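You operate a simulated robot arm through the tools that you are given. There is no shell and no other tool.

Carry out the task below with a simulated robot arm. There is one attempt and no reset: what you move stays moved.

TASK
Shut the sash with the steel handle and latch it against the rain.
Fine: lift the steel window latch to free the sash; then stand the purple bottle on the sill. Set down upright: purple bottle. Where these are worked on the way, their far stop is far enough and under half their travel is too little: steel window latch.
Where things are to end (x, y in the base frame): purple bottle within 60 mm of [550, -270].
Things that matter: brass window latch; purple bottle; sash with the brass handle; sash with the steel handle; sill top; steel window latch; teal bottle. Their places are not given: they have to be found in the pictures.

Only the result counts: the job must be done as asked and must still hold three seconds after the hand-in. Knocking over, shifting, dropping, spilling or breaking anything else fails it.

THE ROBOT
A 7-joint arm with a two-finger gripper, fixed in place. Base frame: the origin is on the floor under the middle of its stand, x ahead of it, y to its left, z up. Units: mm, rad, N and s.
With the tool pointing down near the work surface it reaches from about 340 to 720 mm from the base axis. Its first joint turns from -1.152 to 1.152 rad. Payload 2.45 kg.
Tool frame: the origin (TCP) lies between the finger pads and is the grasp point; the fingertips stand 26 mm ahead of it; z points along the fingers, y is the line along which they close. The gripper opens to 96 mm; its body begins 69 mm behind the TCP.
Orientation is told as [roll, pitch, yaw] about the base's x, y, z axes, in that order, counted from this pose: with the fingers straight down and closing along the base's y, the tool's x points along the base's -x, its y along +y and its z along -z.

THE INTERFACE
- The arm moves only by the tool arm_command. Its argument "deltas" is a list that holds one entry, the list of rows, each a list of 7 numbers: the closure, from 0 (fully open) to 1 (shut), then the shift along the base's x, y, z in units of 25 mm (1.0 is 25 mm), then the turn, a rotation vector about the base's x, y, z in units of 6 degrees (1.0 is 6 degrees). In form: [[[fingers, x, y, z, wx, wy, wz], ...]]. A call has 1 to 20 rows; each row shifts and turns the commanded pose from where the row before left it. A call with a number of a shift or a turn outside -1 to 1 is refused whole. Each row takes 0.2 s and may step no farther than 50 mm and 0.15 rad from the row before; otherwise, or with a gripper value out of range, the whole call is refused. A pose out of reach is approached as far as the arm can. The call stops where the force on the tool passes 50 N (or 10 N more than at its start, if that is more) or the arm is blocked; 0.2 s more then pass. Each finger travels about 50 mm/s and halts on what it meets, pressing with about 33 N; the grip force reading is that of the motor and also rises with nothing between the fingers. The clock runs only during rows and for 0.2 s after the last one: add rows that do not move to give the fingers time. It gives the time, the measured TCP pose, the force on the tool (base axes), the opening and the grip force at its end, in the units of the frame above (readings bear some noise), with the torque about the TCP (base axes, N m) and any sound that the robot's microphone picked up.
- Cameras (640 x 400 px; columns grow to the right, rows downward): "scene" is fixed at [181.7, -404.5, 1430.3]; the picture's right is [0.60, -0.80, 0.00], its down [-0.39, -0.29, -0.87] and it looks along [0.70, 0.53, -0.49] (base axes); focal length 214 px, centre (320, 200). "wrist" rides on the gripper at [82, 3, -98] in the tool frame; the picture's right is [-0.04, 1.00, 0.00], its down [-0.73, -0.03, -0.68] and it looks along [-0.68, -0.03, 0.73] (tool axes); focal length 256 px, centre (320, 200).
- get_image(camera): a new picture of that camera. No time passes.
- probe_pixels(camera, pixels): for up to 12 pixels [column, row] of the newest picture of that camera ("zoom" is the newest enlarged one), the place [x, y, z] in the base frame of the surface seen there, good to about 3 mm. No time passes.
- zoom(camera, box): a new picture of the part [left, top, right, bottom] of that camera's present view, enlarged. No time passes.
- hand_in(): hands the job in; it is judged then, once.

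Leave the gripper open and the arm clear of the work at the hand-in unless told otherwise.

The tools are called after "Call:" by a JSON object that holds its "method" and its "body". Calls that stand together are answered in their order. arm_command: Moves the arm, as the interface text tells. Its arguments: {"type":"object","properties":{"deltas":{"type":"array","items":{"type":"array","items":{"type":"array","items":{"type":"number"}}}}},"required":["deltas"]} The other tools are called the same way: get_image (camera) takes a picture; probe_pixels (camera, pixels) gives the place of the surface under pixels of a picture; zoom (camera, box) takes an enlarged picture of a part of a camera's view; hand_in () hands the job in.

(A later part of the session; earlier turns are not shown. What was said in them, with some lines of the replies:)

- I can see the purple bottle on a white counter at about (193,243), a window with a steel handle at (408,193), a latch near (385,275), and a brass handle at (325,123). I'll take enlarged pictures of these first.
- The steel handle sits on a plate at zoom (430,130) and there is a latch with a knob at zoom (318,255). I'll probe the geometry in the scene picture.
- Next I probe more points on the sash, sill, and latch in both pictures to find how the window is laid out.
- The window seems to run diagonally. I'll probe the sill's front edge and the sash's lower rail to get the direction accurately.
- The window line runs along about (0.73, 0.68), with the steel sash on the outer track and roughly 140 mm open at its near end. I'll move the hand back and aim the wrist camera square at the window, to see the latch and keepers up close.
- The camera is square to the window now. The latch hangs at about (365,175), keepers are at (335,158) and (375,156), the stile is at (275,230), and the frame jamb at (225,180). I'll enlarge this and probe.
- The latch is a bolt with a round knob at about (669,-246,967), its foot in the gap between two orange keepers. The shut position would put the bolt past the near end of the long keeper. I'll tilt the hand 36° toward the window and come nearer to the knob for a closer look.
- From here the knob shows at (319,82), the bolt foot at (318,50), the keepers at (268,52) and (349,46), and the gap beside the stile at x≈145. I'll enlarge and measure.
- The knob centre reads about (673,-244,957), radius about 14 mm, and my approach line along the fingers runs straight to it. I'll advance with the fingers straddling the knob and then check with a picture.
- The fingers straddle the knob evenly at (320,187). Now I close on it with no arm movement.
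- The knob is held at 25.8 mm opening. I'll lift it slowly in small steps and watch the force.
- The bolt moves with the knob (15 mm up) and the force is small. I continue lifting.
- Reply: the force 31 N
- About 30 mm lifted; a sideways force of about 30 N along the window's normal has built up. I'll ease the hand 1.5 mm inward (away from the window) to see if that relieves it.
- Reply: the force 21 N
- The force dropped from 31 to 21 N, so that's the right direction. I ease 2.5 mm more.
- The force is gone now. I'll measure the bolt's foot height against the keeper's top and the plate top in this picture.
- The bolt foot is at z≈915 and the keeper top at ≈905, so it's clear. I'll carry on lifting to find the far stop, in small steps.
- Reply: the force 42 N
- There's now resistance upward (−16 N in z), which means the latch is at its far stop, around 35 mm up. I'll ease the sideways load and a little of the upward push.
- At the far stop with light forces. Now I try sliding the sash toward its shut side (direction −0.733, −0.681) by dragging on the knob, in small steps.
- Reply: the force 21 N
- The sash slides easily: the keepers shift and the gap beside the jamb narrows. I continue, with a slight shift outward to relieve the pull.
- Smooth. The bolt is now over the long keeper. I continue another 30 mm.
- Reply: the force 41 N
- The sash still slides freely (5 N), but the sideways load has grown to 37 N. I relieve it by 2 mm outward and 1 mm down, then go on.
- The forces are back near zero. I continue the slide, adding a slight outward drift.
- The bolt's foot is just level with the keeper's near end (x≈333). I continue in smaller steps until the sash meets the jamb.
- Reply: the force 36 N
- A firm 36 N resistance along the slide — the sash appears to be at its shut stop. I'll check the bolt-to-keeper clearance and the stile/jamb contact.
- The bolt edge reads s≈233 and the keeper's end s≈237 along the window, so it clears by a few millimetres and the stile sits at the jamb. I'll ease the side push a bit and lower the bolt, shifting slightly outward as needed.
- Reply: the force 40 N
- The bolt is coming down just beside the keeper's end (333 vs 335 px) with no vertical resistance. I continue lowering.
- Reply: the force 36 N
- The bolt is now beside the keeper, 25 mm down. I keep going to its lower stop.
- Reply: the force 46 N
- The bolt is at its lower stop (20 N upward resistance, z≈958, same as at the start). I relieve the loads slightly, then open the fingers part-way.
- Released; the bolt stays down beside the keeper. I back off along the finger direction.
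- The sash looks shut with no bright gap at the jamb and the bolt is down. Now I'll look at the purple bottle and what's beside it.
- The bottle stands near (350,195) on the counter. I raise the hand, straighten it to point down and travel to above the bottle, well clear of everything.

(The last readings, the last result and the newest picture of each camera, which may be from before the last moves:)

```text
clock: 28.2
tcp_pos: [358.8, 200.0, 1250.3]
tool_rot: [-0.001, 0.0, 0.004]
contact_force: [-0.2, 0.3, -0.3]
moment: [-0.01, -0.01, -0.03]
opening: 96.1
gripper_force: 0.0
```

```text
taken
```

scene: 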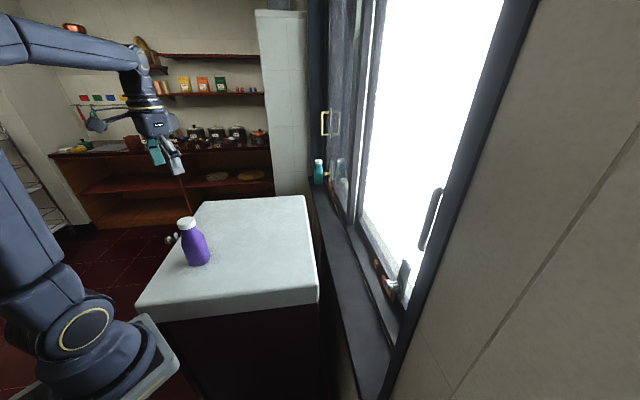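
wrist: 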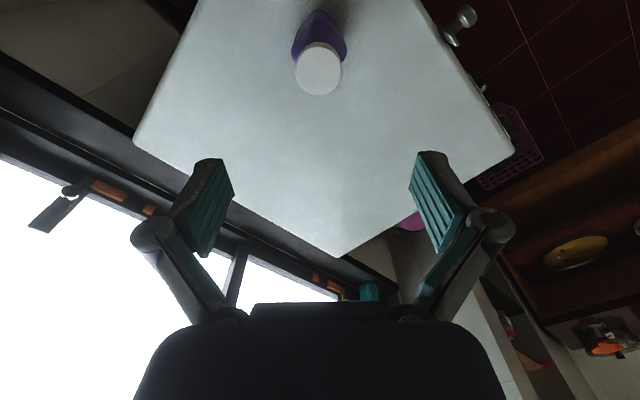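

The bottle's cap shows at (319,68) in the wrist picture, just below the hand. I'll enlarge and probe it, and also check the latched window from the scene view.

Call:
{"method": "zoom", "body": {"camera": "wrist", "box": [260, 0, 380, 110]}}

Call:
{"method": "probe_pixels", "body": {"camera": "wrist", "pixels": [[319, 70], [297, 70], [341, 70], [319, 48], [319, 90], [319, 30], [295, 50], [344, 48], [318, 14], [300, 35], [338, 35], [310, 20]]}}

Call:
{"method": "zoom", "body": {"camera": "scene", "box": [350, 180, 470, 320]}}

```text
3.64 times, centred on (320, 55) of wrist
```

zoom: 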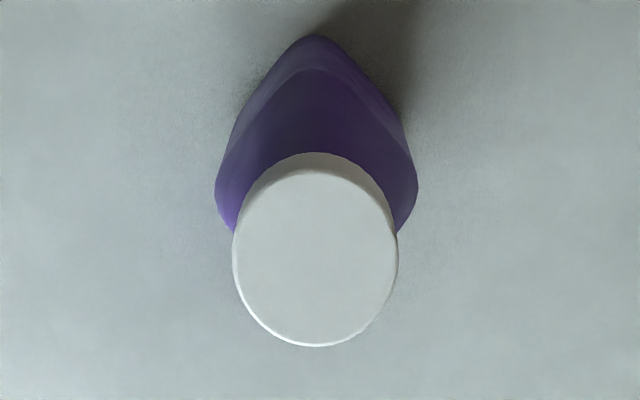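

```text
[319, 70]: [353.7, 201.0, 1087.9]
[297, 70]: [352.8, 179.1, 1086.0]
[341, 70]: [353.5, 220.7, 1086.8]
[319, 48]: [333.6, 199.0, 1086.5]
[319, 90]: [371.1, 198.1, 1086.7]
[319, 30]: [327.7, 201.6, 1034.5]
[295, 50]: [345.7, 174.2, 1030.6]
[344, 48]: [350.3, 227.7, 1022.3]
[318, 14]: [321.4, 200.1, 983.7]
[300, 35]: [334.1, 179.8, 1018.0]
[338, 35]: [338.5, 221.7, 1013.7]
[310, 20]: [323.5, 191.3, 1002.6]
```

```text
2.86 times, centred on (410, 250) of scene
```

zoom: 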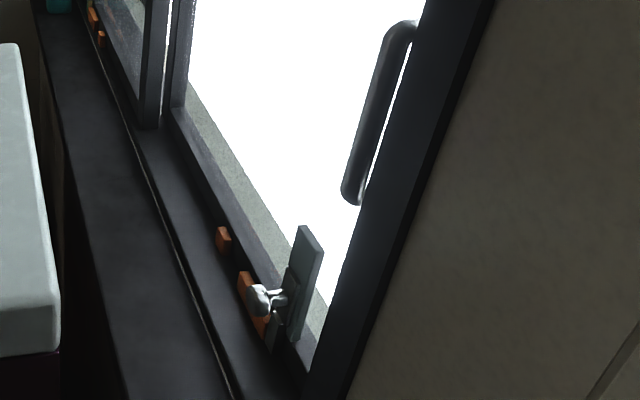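

The bottle's cap centre is (353,200), top at z≈1087; its body looks like a rounded square with faces parallel to the window. I'll probe the face profile up the height to choose where to grip.

Call:
{"method": "zoom", "body": {"camera": "scene", "box": [165, 205, 225, 275]}}

Call:
{"method": "probe_pixels", "body": {"camera": "scene", "pixels": [[193, 264], [192, 260], [191, 255], [190, 250], [190, 245], [189, 240], [188, 236], [188, 232], [188, 229], [187, 226], [187, 222], [186, 219]]}}

Call:
{"method": "probe_pixels", "body": {"camera": "scene", "pixels": [[206, 262], [206, 257], [205, 252], [204, 247], [203, 242], [201, 238], [198, 234], [197, 230], [183, 236], [184, 250], [186, 258], [188, 263]]}}

```text
5.71 times, centred on (195, 240) of scene
```

zoom: 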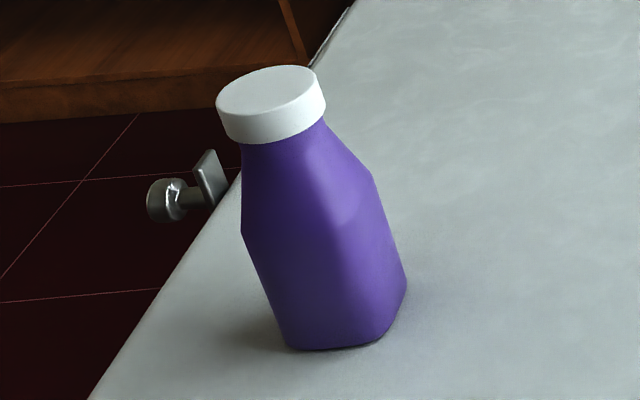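

```text
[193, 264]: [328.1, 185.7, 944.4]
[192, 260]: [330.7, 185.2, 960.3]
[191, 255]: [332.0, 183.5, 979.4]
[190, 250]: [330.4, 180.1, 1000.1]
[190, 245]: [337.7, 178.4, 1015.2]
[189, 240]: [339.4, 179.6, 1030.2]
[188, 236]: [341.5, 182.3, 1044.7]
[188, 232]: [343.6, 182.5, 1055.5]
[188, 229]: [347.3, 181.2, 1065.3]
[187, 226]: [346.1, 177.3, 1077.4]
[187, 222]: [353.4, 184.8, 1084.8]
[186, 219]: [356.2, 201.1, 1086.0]
```

```text
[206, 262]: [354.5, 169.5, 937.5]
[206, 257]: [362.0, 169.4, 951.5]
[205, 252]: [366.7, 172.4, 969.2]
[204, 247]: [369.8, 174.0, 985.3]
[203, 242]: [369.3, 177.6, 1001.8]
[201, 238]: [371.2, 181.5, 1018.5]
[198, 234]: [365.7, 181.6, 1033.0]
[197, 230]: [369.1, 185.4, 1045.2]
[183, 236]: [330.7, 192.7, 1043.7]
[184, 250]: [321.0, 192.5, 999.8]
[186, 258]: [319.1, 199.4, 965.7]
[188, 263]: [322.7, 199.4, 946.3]
```

The body is about 54 mm across the flats up to z≈1015, then tapers to the neck. The palm must stay above the cap (1087), so I'll grip with TCP at z≈1023, fingers closing along the window direction. First I rotate and partly descend, fingers open.

Call:
{"method": "arm_command", "body": {"deltas": [[[0, -0.031, 0, -0.3, 0, 0, -0.98], [0, -0.031, 0, -0.3, 0, 0, -0.98], [0, -0.031, 0, -0.3, 0, 0, -0.98], [0, -0.031, 0, -0.3, 0, 0, -0.98], [0, -0.031, 0, -0.3, 0, 0, -0.98], [0, -0.031, 0, -0.3, 0, 0, -0.98], [0, -0.031, 0, -0.3, 0, 0, -0.98], [0, -0.031, 0, -0.3, 0, 0, -0.98]]]}}

Call:
{"method": "get_image", "body": {"camera": "wrist"}}

Call:
{"method": "get_image", "body": {"camera": "scene"}}

```text
clock: 30.0
tcp_pos: [353.1, 197.1, 1191.0]
tool_rot: [0.0, 0.001, -0.822]
contact_force: [0.7, 0.1, 0.4]
moment: [-0.01, -0.04, -0.02]
opening: 96.3
gripper_force: 0.0
```

```text
taken
```

wrist: 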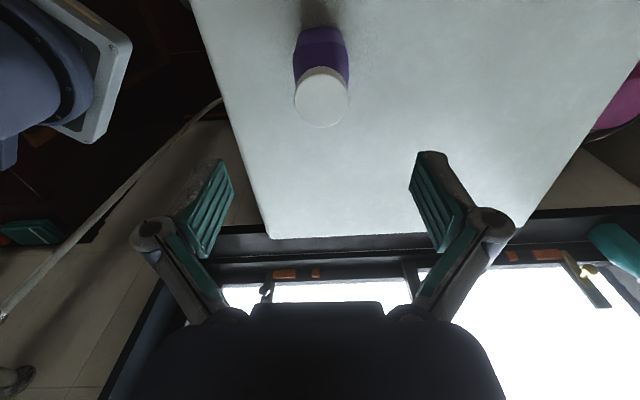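

```text
taken
```

scene: 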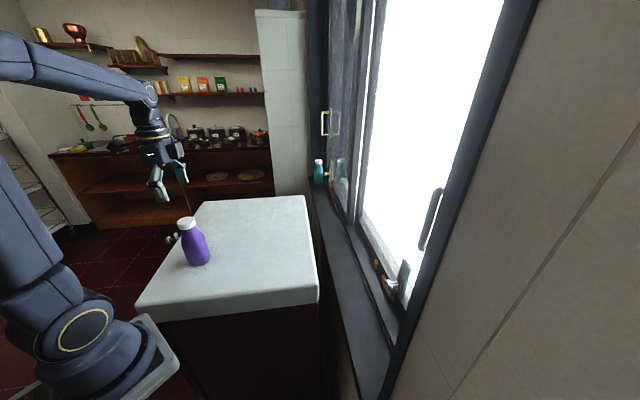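

The bottle faces line up squarely with the fingers now. I make a small centring shift (−1.5, +2.7 mm) and descend most of the way, fingers wide open.

Call:
{"method": "arm_command", "body": {"deltas": [[[0, -0.058, 0.11, -0.5, 0, 0, 0], [0, 0, 0, -0.6, 0, 0, 0], [0, 0, 0, -0.6, 0, 0, 0], [0, 0, 0, -0.6, 0, 0, 0], [0, 0, 0, -0.6, 0, 0, 0], [0, 0, 0, -0.6, 0, 0, 0], [0, 0, 0, -0.6, 0, 0, 0], [0, 0, 0, -0.6, 0, 0, 0], [0, 0, 0, -0.5, 0, 0, 0]]]}}

Call:
{"method": "get_image", "body": {"camera": "wrist"}}

Call:
{"method": "zoom", "body": {"camera": "scene", "box": [130, 170, 250, 290]}}

```text
clock: 32.0
tcp_pos: [352.1, 198.1, 1063.5]
tool_rot: [0.001, 0.001, -0.817]
contact_force: [0.0, 0.5, -0.1]
moment: [0.0, -0.01, 0.02]
opening: 96.0
gripper_force: 0.2
```

```text
taken
```

wrist: 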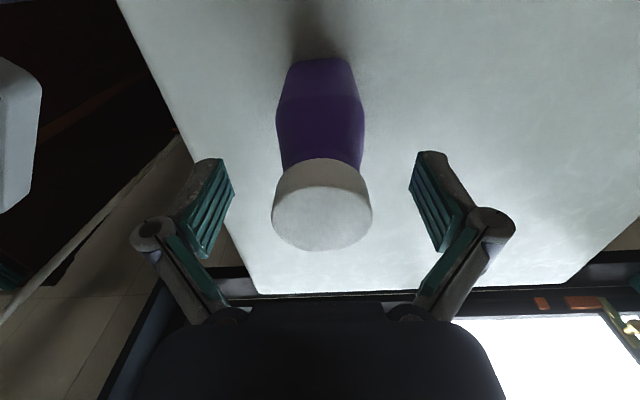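

```text
3.33 times, centred on (190, 230) of scene
```

zoom: 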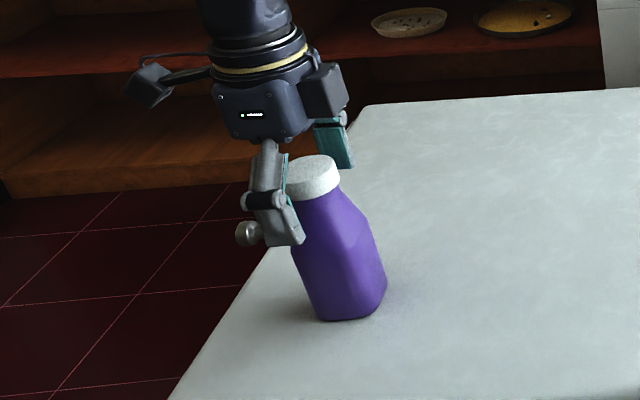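

Well centred, cap between the fingers at (321,210). I go down the last 40 mm in gentle steps and watch for contact.

Call:
{"method": "arm_command", "body": {"deltas": [[[0, 0, 0, -0.4, 0, 0, 0], [0, 0, 0, -0.4, 0, 0, 0], [0, 0, 0, -0.4, 0, 0, 0], [0, 0, 0, -0.3, 0, 0, 0], [0, 0, 0, 0, 0, 0, 0]]]}}

Call:
{"method": "get_image", "body": {"camera": "wrist"}}

Call:
{"method": "zoom", "body": {"camera": "scene", "box": [150, 190, 240, 280]}}

```text
clock: 33.2
tcp_pos: [352.2, 198.0, 1022.7]
tool_rot: [0.001, 0.0, -0.82]
contact_force: [0.1, 0.4, -0.3]
moment: [-0.01, 0.0, 0.02]
opening: 95.9
gripper_force: 0.0
```

```text
taken
```

wrist: 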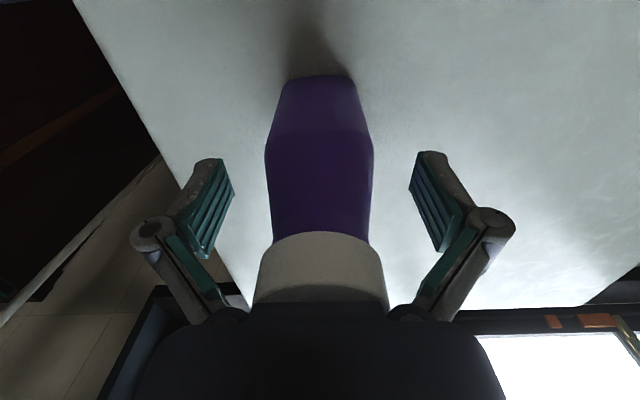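

```text
4.44 times, centred on (195, 235) of scene
```

zoom: 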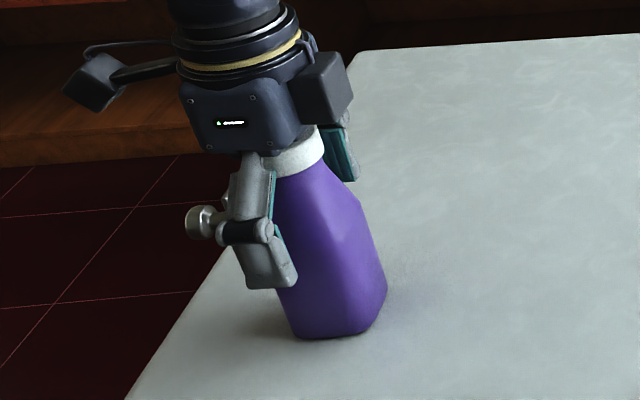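

No contact yet and the fingers straddle the shoulder. I close on the bottle and give the fingers time.

Call:
{"method": "arm_command", "body": {"deltas": [[[0.3, 0, 0, 0, 0, 0, 0], [0.5, 0, 0, 0, 0, 0, 0], [1, 0, 0, 0, 0, 0, 0], [1, 0, 0, 0, 0, 0, 0], [1, 0, 0, 0, 0, 0, 0], [1, 0, 0, 0, 0, 0, 0]]]}}

Call:
{"method": "get_image", "body": {"camera": "wrist"}}

Call:
{"method": "zoom", "body": {"camera": "scene", "box": [150, 190, 240, 280]}}

```text
clock: 34.6
tcp_pos: [352.5, 198.3, 1022.7]
tool_rot: [0.001, 0.0, -0.818]
contact_force: [0.2, 0.8, 1.7]
moment: [-0.11, -0.04, 0.05]
opening: 54.8
gripper_force: 32.8
```

```text
taken
```

wrist: 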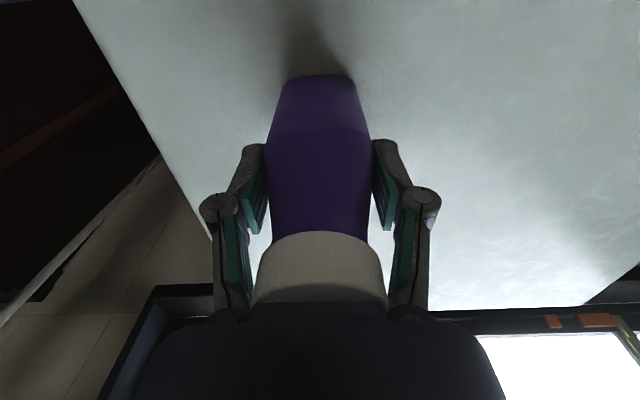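

```text
4.44 times, centred on (195, 235) of scene
```

zoom: 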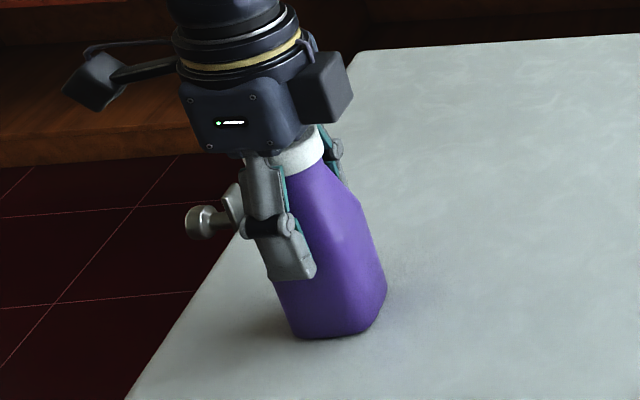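

The bottle is held at 54.8 mm opening. I lift slowly 30 mm to test the grip.

Call:
{"method": "arm_command", "body": {"deltas": [[[1, 0, 0, 0.15, 0, 0, 0], [1, 0, 0, 0.25, 0, 0, 0], [1, 0, 0, 0.4, 0, 0, 0], [1, 0, 0, 0.4, 0, 0, 0]]]}}

Call:
{"method": "get_image", "body": {"camera": "wrist"}}

Call:
{"method": "zoom", "body": {"camera": "scene", "box": [150, 190, 240, 280]}}

```text
clock: 35.6
tcp_pos: [352.6, 200.2, 1054.2]
tool_rot: [-0.002, -0.001, -0.819]
contact_force: [-0.3, 0.0, -1.2]
moment: [0.03, -0.01, -0.04]
opening: 54.4
gripper_force: 33.2
```

```text
taken
```

wrist: 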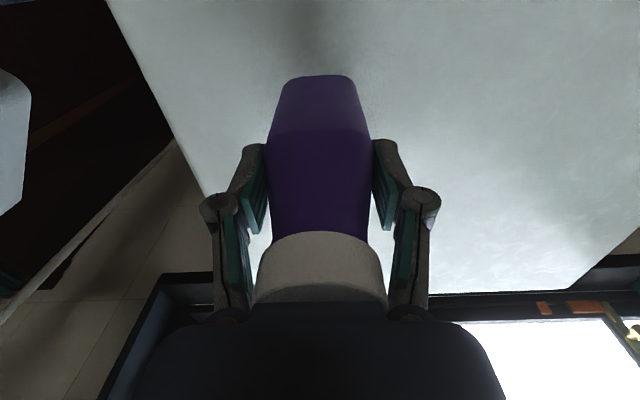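

```text
4.44 times, centred on (195, 235) of scene
```

zoom: 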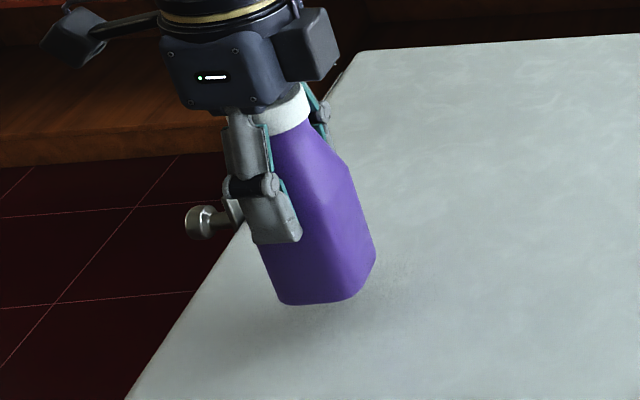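

The bottle lifts cleanly and hangs upright. I raise it to travelling height, then swing across toward the sill above the spot near (545,−265).

Call:
{"method": "arm_command", "body": {"deltas": [[[1, 0, 0, 0.5, 0, 0, 0], [1, 0, 0, 0.65, 0, 0, 0], [1, 0, 0, 0.65, 0, 0, 0], [1, 0, 0, 0.65, 0, 0, 0], [1, 0, 0, 0.65, 0, 0, 0], [1, 0, 0, 0.65, 0, 0, 0], [1, 0, 0, 0.25, 0, 0, 0]]]}}

Call:
{"method": "arm_command", "body": {"deltas": [[[1, 0.2, -0.45, 0, 0, 0, 0], [1, 0.3, -0.7, 0, 0, 0, 0], [1, 0.4, -0.95, 0, 0, 0, 0], [1, 0.4, -0.95, 0, 0, 0, 0], [1, 0.4, -0.95, 0, 0, 0, 0], [1, 0.4, -0.95, 0, 0, 0, 0], [1, 0.4, -0.95, 0, 0, 0, 0], [1, 0.4, -0.95, 0, 0, 0, 0], [1, 0.4, -0.95, 0, 0, 0, 0], [1, 0.4, -0.95, 0, 0, 0, 0], [1, 0.4, -0.95, 0, 0, 0, 0], [1, 0.4, -0.95, 0, 0, 0, 0], [1, 0.4, -0.95, 0, 0, 0, 0], [1, 0.4, -0.95, 0, 0, 0, 0], [1, 0.4, -0.95, 0, 0, 0, 0], [1, 0.4, -0.95, 0, 0, 0, 0], [1, 0.4, -0.95, 0, 0, 0, 0], [1, 0.4, -0.95, 0, 0, 0, 0], [1, 0.3, -0.7, 0, 0, 0, 0], [1, 0.2, -0.4, 0, 0, 0, 0]]]}}

Call:
{"method": "get_image", "body": {"camera": "wrist"}}

Call:
{"method": "get_image", "body": {"camera": "scene"}}

```text
clock: 37.2
tcp_pos: [352.0, 200.2, 1153.8]
tool_rot: [0.0, -0.001, -0.817]
contact_force: [0.7, 0.1, -2.0]
moment: [0.02, 0.02, 0.02]
opening: 54.4
gripper_force: 33.4
```

```text
clock: 41.4
tcp_pos: [536.2, -236.7, 1152.5]
tool_rot: [0.0, -0.003, -0.819]
contact_force: [-0.1, 0.8, -1.6]
moment: [0.02, -0.03, 0.0]
opening: 54.2
gripper_force: 32.4
```

```text
taken
```

wrist: 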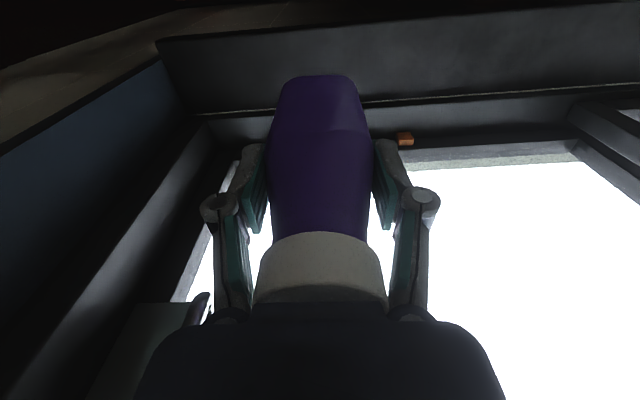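

```text
taken
```

scene: 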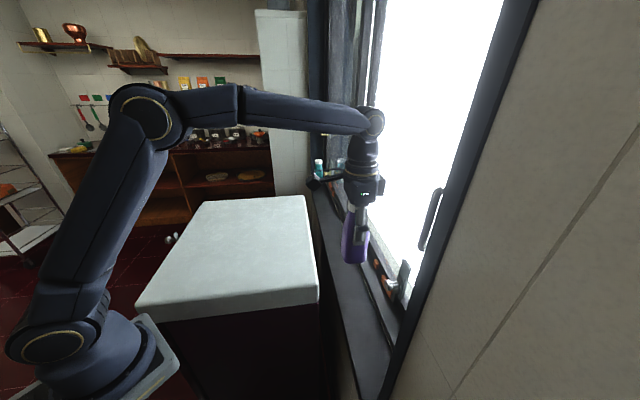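

The bottle is just short of the sill spot at height. I'll check the sill's flat width near the target (around pixel (360,310)) before lowering.

Call:
{"method": "zoom", "body": {"camera": "scene", "box": [315, 250, 415, 370]}}

Call:
{"method": "probe_pixels", "body": {"camera": "scene", "pixels": [[342, 310], [350, 310], [360, 310], [366, 310], [370, 310], [373, 310], [376, 310], [380, 310], [384, 310], [388, 310], [392, 310], [396, 310]]}}

Call:
{"method": "probe_pixels", "body": {"camera": "scene", "pixels": [[392, 285], [395, 292], [404, 270], [383, 282], [378, 265], [425, 240], [436, 195], [430, 215], [388, 295], [391, 300], [355, 255], [350, 240]]}}

```text
3.33 times, centred on (365, 310) of scene
```

zoom: 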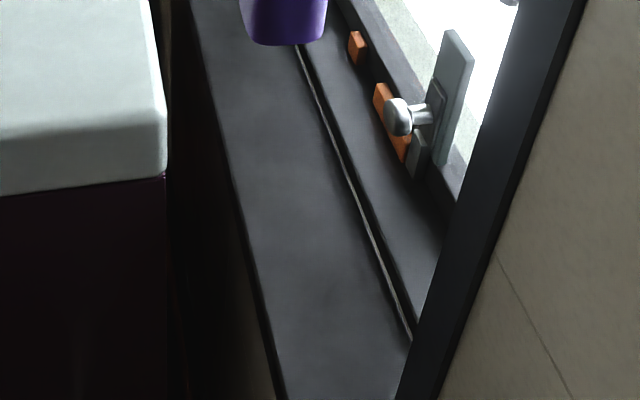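

```text
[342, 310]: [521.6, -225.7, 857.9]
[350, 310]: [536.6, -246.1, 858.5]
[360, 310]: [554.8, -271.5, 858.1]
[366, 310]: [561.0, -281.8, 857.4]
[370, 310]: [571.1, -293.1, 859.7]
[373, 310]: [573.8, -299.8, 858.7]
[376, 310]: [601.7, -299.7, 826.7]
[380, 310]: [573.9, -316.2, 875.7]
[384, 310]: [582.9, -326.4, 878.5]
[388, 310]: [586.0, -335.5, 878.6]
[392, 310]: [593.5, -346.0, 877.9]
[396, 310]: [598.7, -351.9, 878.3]
```

```text
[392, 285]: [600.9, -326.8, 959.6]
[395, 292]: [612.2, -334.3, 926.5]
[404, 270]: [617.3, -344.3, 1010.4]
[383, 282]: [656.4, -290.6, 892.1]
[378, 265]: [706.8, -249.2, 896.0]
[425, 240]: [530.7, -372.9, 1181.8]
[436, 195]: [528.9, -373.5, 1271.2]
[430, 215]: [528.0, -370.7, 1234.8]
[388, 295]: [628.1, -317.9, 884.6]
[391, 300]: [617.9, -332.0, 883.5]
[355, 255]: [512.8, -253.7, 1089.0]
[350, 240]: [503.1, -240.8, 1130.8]
```

The flat of the sill runs from d≈522 to 610, so a centre near (545,−265) keeps the whole base on it with ~15 mm to spare, and the bolt foot reads low at z≈884. I move over the spot and lower to about 10 mm above the sill.

Call:
{"method": "arm_command", "body": {"deltas": [[[1, 0.19, -0.578, 0, 0, 0, 0], [1, 0.19, -0.578, -0.3, 0, 0, 0], [1, 0, 0, -0.7, 0, 0, 0], [1, 0, 0, -0.7, 0, 0, 0], [1, 0, 0, -0.7, 0, 0, 0], [1, 0, 0, -0.7, 0, 0, 0], [1, 0, 0, -0.7, 0, 0, 0], [1, 0, 0, -0.7, 0, 0, 0], [1, 0, 0, -0.7, 0, 0, 0], [1, 0, 0, -0.7, 0, 0, 0], [1, 0, 0, -0.7, 0, 0, 0], [1, 0, 0, -0.7, 0, 0, 0], [1, 0, 0, -0.3, 0, 0, 0]]]}}

Call:
{"method": "get_image", "body": {"camera": "wrist"}}

Call:
{"method": "zoom", "body": {"camera": "scene", "box": [290, 180, 430, 340]}}

```text
clock: 44.2
tcp_pos: [546.5, -266.0, 963.4]
tool_rot: [-0.001, 0.001, -0.818]
contact_force: [0.6, 0.1, -1.6]
moment: [0.03, 0.03, 0.02]
opening: 54.4
gripper_force: 32.8
```

```text
taken
```

wrist: 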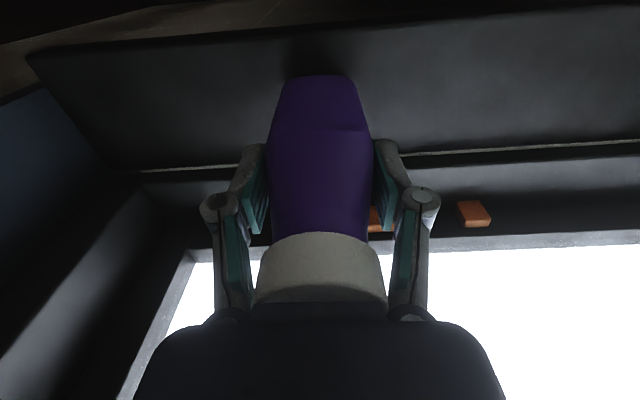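

```text
2.50 times, centred on (360, 260) of scene
```

zoom: 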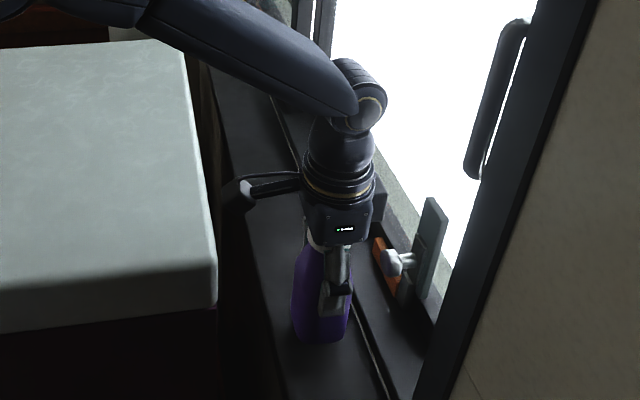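

Roughly 13 mm above the sill, upright and clear of the latch. I lower in 2 mm steps, watching the vertical force.

Call:
{"method": "arm_command", "body": {"deltas": [[[1, 0, 0, -0.1, 0, 0, 0], [1, 0, 0, -0.1, 0, 0, 0], [1, 0, 0, -0.1, 0, 0, 0], [1, 0, 0, -0.1, 0, 0, 0]]]}}

```text
clock: 45.2
tcp_pos: [546.2, -266.1, 953.5]
tool_rot: [-0.002, 0.001, -0.82]
contact_force: [0.7, 0.1, -0.9]
moment: [0.01, 0.01, -0.02]
opening: 54.3
gripper_force: 33.3
```

No touch yet. I go down another few millimetres in 1 mm steps.

Call:
{"method": "arm_command", "body": {"deltas": [[[1, 0, 0, -0.04, 0, 0, 0], [1, 0, 0, -0.04, 0, 0, 0], [1, 0, 0, -0.04, 0, 0, 0]]]}}

Call:
{"method": "zoom", "body": {"camera": "scene", "box": [320, 250, 400, 330]}}

```text
clock: 46.0
tcp_pos: [546.4, -265.9, 949.3]
tool_rot: [-0.001, 0.001, -0.819]
contact_force: [1.2, -0.4, -1.1]
moment: [0.0, -0.02, 0.04]
opening: 54.1
gripper_force: 33.1
```

```text
5.00 times, centred on (360, 290) of scene
```

zoom: 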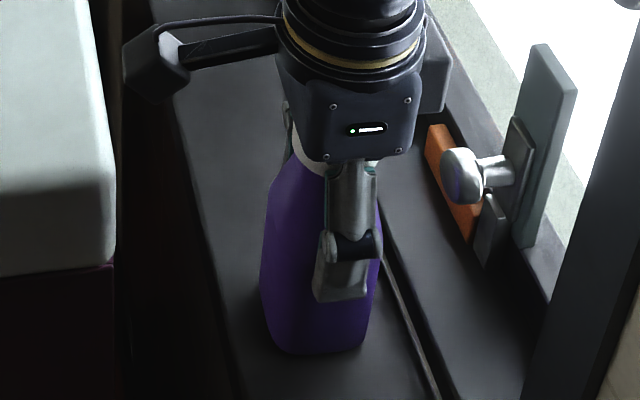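

Still no upward force, so it must be just above the surface. I continue in 1 mm steps.

Call:
{"method": "arm_command", "body": {"deltas": [[[1, 0, 0, -0.04, 0, 0, 0], [1, 0, 0, -0.04, 0, 0, 0]]]}}

```text
clock: 46.6
tcp_pos: [545.9, -265.5, 949.2]
tool_rot: [0.0, 0.0, -0.818]
contact_force: [-4.8, 0.8, 12.6]
moment: [-0.05, 0.2, -0.02]
opening: 54.3
gripper_force: 32.9
```

The bottle now touches the sill (12.6 N upward). I ease the push half a millimetre and open the fingers gradually.

Call:
{"method": "arm_command", "body": {"deltas": [[[1, 0, 0, 0.02, 0, 0, 0], [0.42, 0, 0, 0, 0, 0, 0], [0.38, 0, 0, 0, 0, 0, 0], [0.3, 0, 0, 0, 0, 0, 0], [0.2, 0, 0, 0, 0, 0, 0], [0.1, 0, 0, 0, 0, 0, 0], [0, 0, 0, 0, 0, 0, 0], [0, 0, 0, 0, 0, 0, 0]]]}}

Call:
{"method": "get_image", "body": {"camera": "wrist"}}

Call:
{"method": "zoom", "body": {"camera": "scene", "box": [310, 230, 410, 340]}}

```text
clock: 48.4
tcp_pos: [546.4, -265.6, 948.4]
tool_rot: [0.001, -0.002, -0.818]
contact_force: [0.4, 0.1, -0.5]
moment: [0.03, -0.01, 0.0]
opening: 95.8
gripper_force: 0.1
```

```text
taken
```

wrist: 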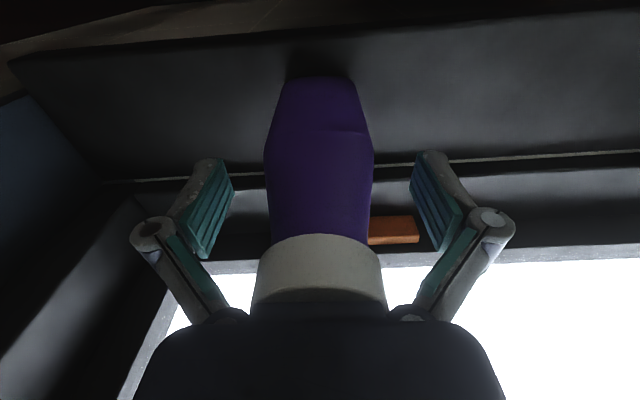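

```text
3.64 times, centred on (360, 285) of scene
```

zoom: 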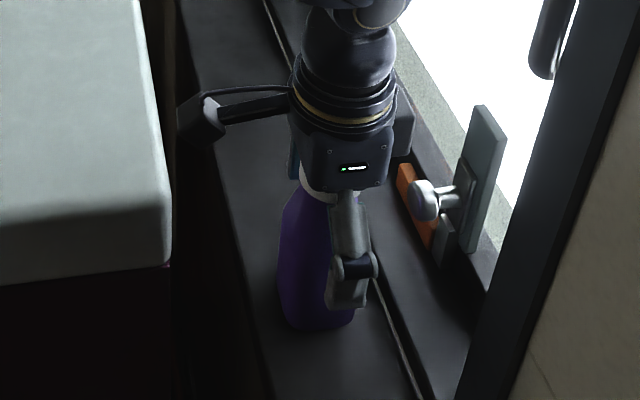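

The bottle stands on its own with the fingers open. I raise the hand straight up to clear the cap, slowly at first.

Call:
{"method": "arm_command", "body": {"deltas": [[[0, 0, 0, 0.2, 0, 0, 0], [0, 0, 0, 0.3, 0, 0, 0], [0, 0, 0, 0.6, 0, 0, 0], [0, 0, 0, 0.8, 0, 0, 0], [0, 0, 0, 0.8, 0, 0, 0], [0, 0, 0, 0.8, 0, 0, 0], [0, 0, 0, 0.8, 0, 0, 0], [0, 0, 0, 0.8, 0, 0, 0], [0, 0, 0, 0.8, 0, 0, 0], [0, 0, 0, 0.8, 0, 0, 0], [0, 0, 0, 0.8, 0, 0, 0]]]}}

Call:
{"method": "get_image", "body": {"camera": "wrist"}}

Call:
{"method": "get_image", "body": {"camera": "scene"}}

```text
clock: 50.8
tcp_pos: [546.7, -267.3, 1138.2]
tool_rot: [-0.001, 0.0, -0.819]
contact_force: [0.1, 0.2, 0.2]
moment: [-0.01, 0.0, 0.01]
opening: 96.2
gripper_force: 0.2
```

```text
taken
```

wrist: 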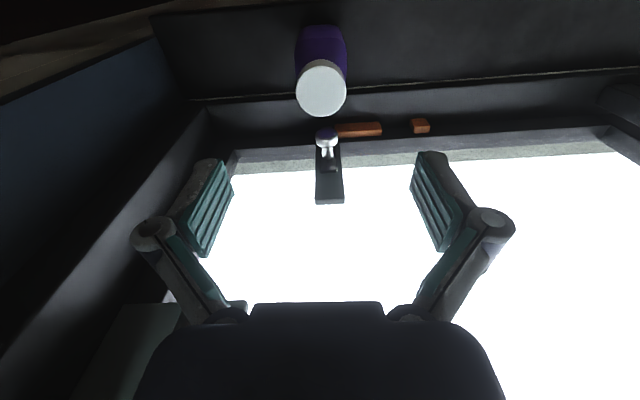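

```text
taken
```

scene: 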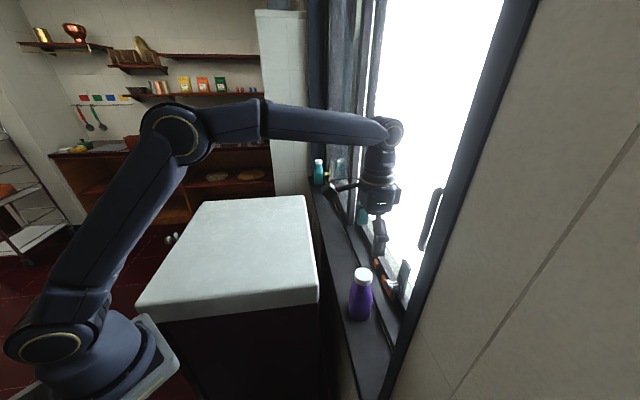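

The bottle stands upright on the sill. I draw the hand back from the window and check everything once more.

Call:
{"method": "arm_command", "body": {"deltas": [[[0, -0.4, 0.5, 0.5, 0, 0, 0], [0, -0.5, 0.6, 0.5, 0, 0, 0], [0, -0.5, 0.6, 0.5, 0, 0, 0], [0, -0.5, 0.6, 0.5, 0, 0, 0], [0, -0.5, 0.6, 0.5, 0, 0, 0], [0, -0.5, 0.6, 0.5, 0, 0, 0], [0, -0.5, 0.6, 0.3, 0, 0, 0], [0, -0.5, 0.6, 0.3, 0, 0, 0], [0, -0.5, 0.6, 0.3, 0, 0, 0], [0, 0, 0, 0, 0, 0, 0]]]}}

Call:
{"method": "get_image", "body": {"camera": "wrist"}}

Call:
{"method": "zoom", "body": {"camera": "scene", "box": [320, 170, 460, 340]}}

```text
clock: 53.0
tcp_pos: [435.4, -133.7, 1232.9]
tool_rot: [0.001, 0.0, -0.82]
contact_force: [-0.3, 0.0, 0.0]
moment: [-0.01, 0.01, -0.02]
opening: 96.1
gripper_force: 0.0
```

```text
taken
```

wrist: 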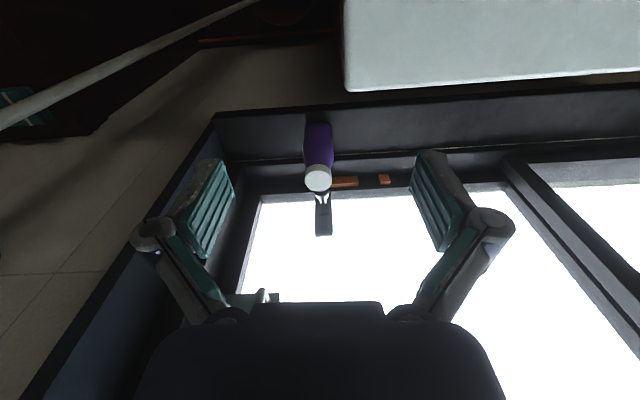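

```text
2.35 times, centred on (390, 255) of scene
```

zoom: 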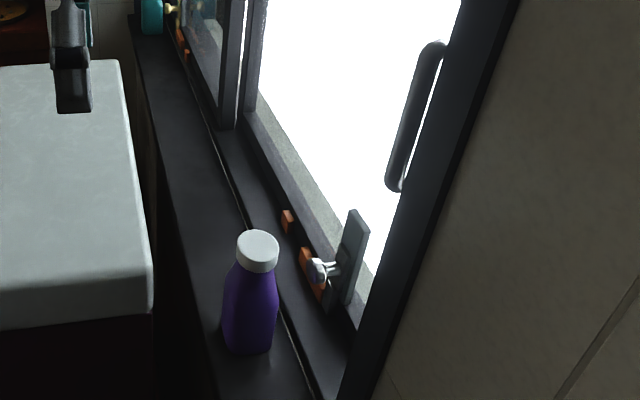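

Everything looks in place. To be sure the sash is fully shut, I'll probe the near stile against the jamb, the far stile overlap, the bolt's foot and the bottle.

Call:
{"method": "probe_pixels", "body": {"camera": "zoom", "pixels": [[255, 60], [247, 90], [262, 60], [228, 90], [238, 90], [243, 40], [258, 243], [250, 340], [332, 290], [318, 268], [230, 300], [305, 260]]}}

Call:
{"method": "probe_pixels", "body": {"camera": "wrist", "pixels": [[318, 178], [318, 140], [324, 220], [240, 250], [250, 230], [228, 190], [245, 210], [350, 182], [262, 296], [210, 165], [335, 185], [495, 195]]}}

Call:
{"method": "zoom", "body": {"camera": "wrist", "box": [200, 110, 400, 310]}}

```text
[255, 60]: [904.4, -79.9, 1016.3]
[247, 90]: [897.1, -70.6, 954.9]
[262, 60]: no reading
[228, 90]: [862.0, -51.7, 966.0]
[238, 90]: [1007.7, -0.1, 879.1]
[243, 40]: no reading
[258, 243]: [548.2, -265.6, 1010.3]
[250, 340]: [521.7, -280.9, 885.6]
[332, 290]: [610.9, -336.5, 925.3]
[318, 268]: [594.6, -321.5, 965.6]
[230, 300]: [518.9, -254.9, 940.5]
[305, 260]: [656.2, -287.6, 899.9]
```

```text
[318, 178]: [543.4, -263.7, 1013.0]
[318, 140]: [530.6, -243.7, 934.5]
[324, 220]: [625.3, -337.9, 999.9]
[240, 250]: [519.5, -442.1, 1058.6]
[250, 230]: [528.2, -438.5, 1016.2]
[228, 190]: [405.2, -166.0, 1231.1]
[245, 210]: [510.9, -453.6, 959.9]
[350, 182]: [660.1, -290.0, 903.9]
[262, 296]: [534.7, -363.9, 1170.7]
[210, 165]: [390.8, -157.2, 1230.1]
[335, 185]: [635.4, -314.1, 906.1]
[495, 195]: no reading
```

```text
2.00 times, centred on (300, 210) of wrist
```

zoom: 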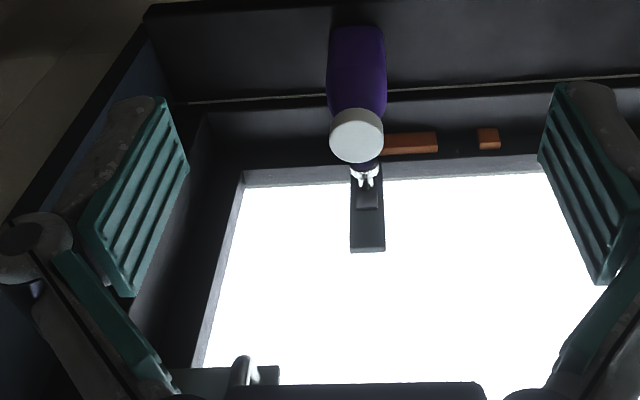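

All readings agree:
- **Sash:** the near stile sits at the jamb with no light showing, and the far stile overlaps the brass sash's stile.
- **Latch:** the bolt is down at its lower stop, beside the near end of the long keeper.
- **Bottle:** it stands upright on the sill at about (546,−265).
- **Arm:** the gripper is open and clear of the work.

I'm handing in.

Call:
{"method": "hand_in", "body": {}}

```text
The job is handed in.
```

The steel-handled sash is shut and latched, and the purple bottle is standing upright on the sill. I've handed the job in and don't have the verdict yet.

- **Latch lift:** I lifted the steel latch to its far stop, about 35 mm, before moving the sash.
- **Sash:** I slid it shut by pulling on the latch knob, about 100 mm, until it stopped against the frame. No light shows along that edge.
- **Latching:** the bolt is back down to the height it started at. It now sits just past the near end of the long orange keeper, with about 3–4 mm between them, so it blocks the sash from sliding open.
- **Bottle:** it stands at about (546, −265), roughly 6 mm from the target.
- **Everything else:** I didn't touch the teal bottle, the brass latch or the brass-handled sash. The gripper is open and the arm is clear of the window.
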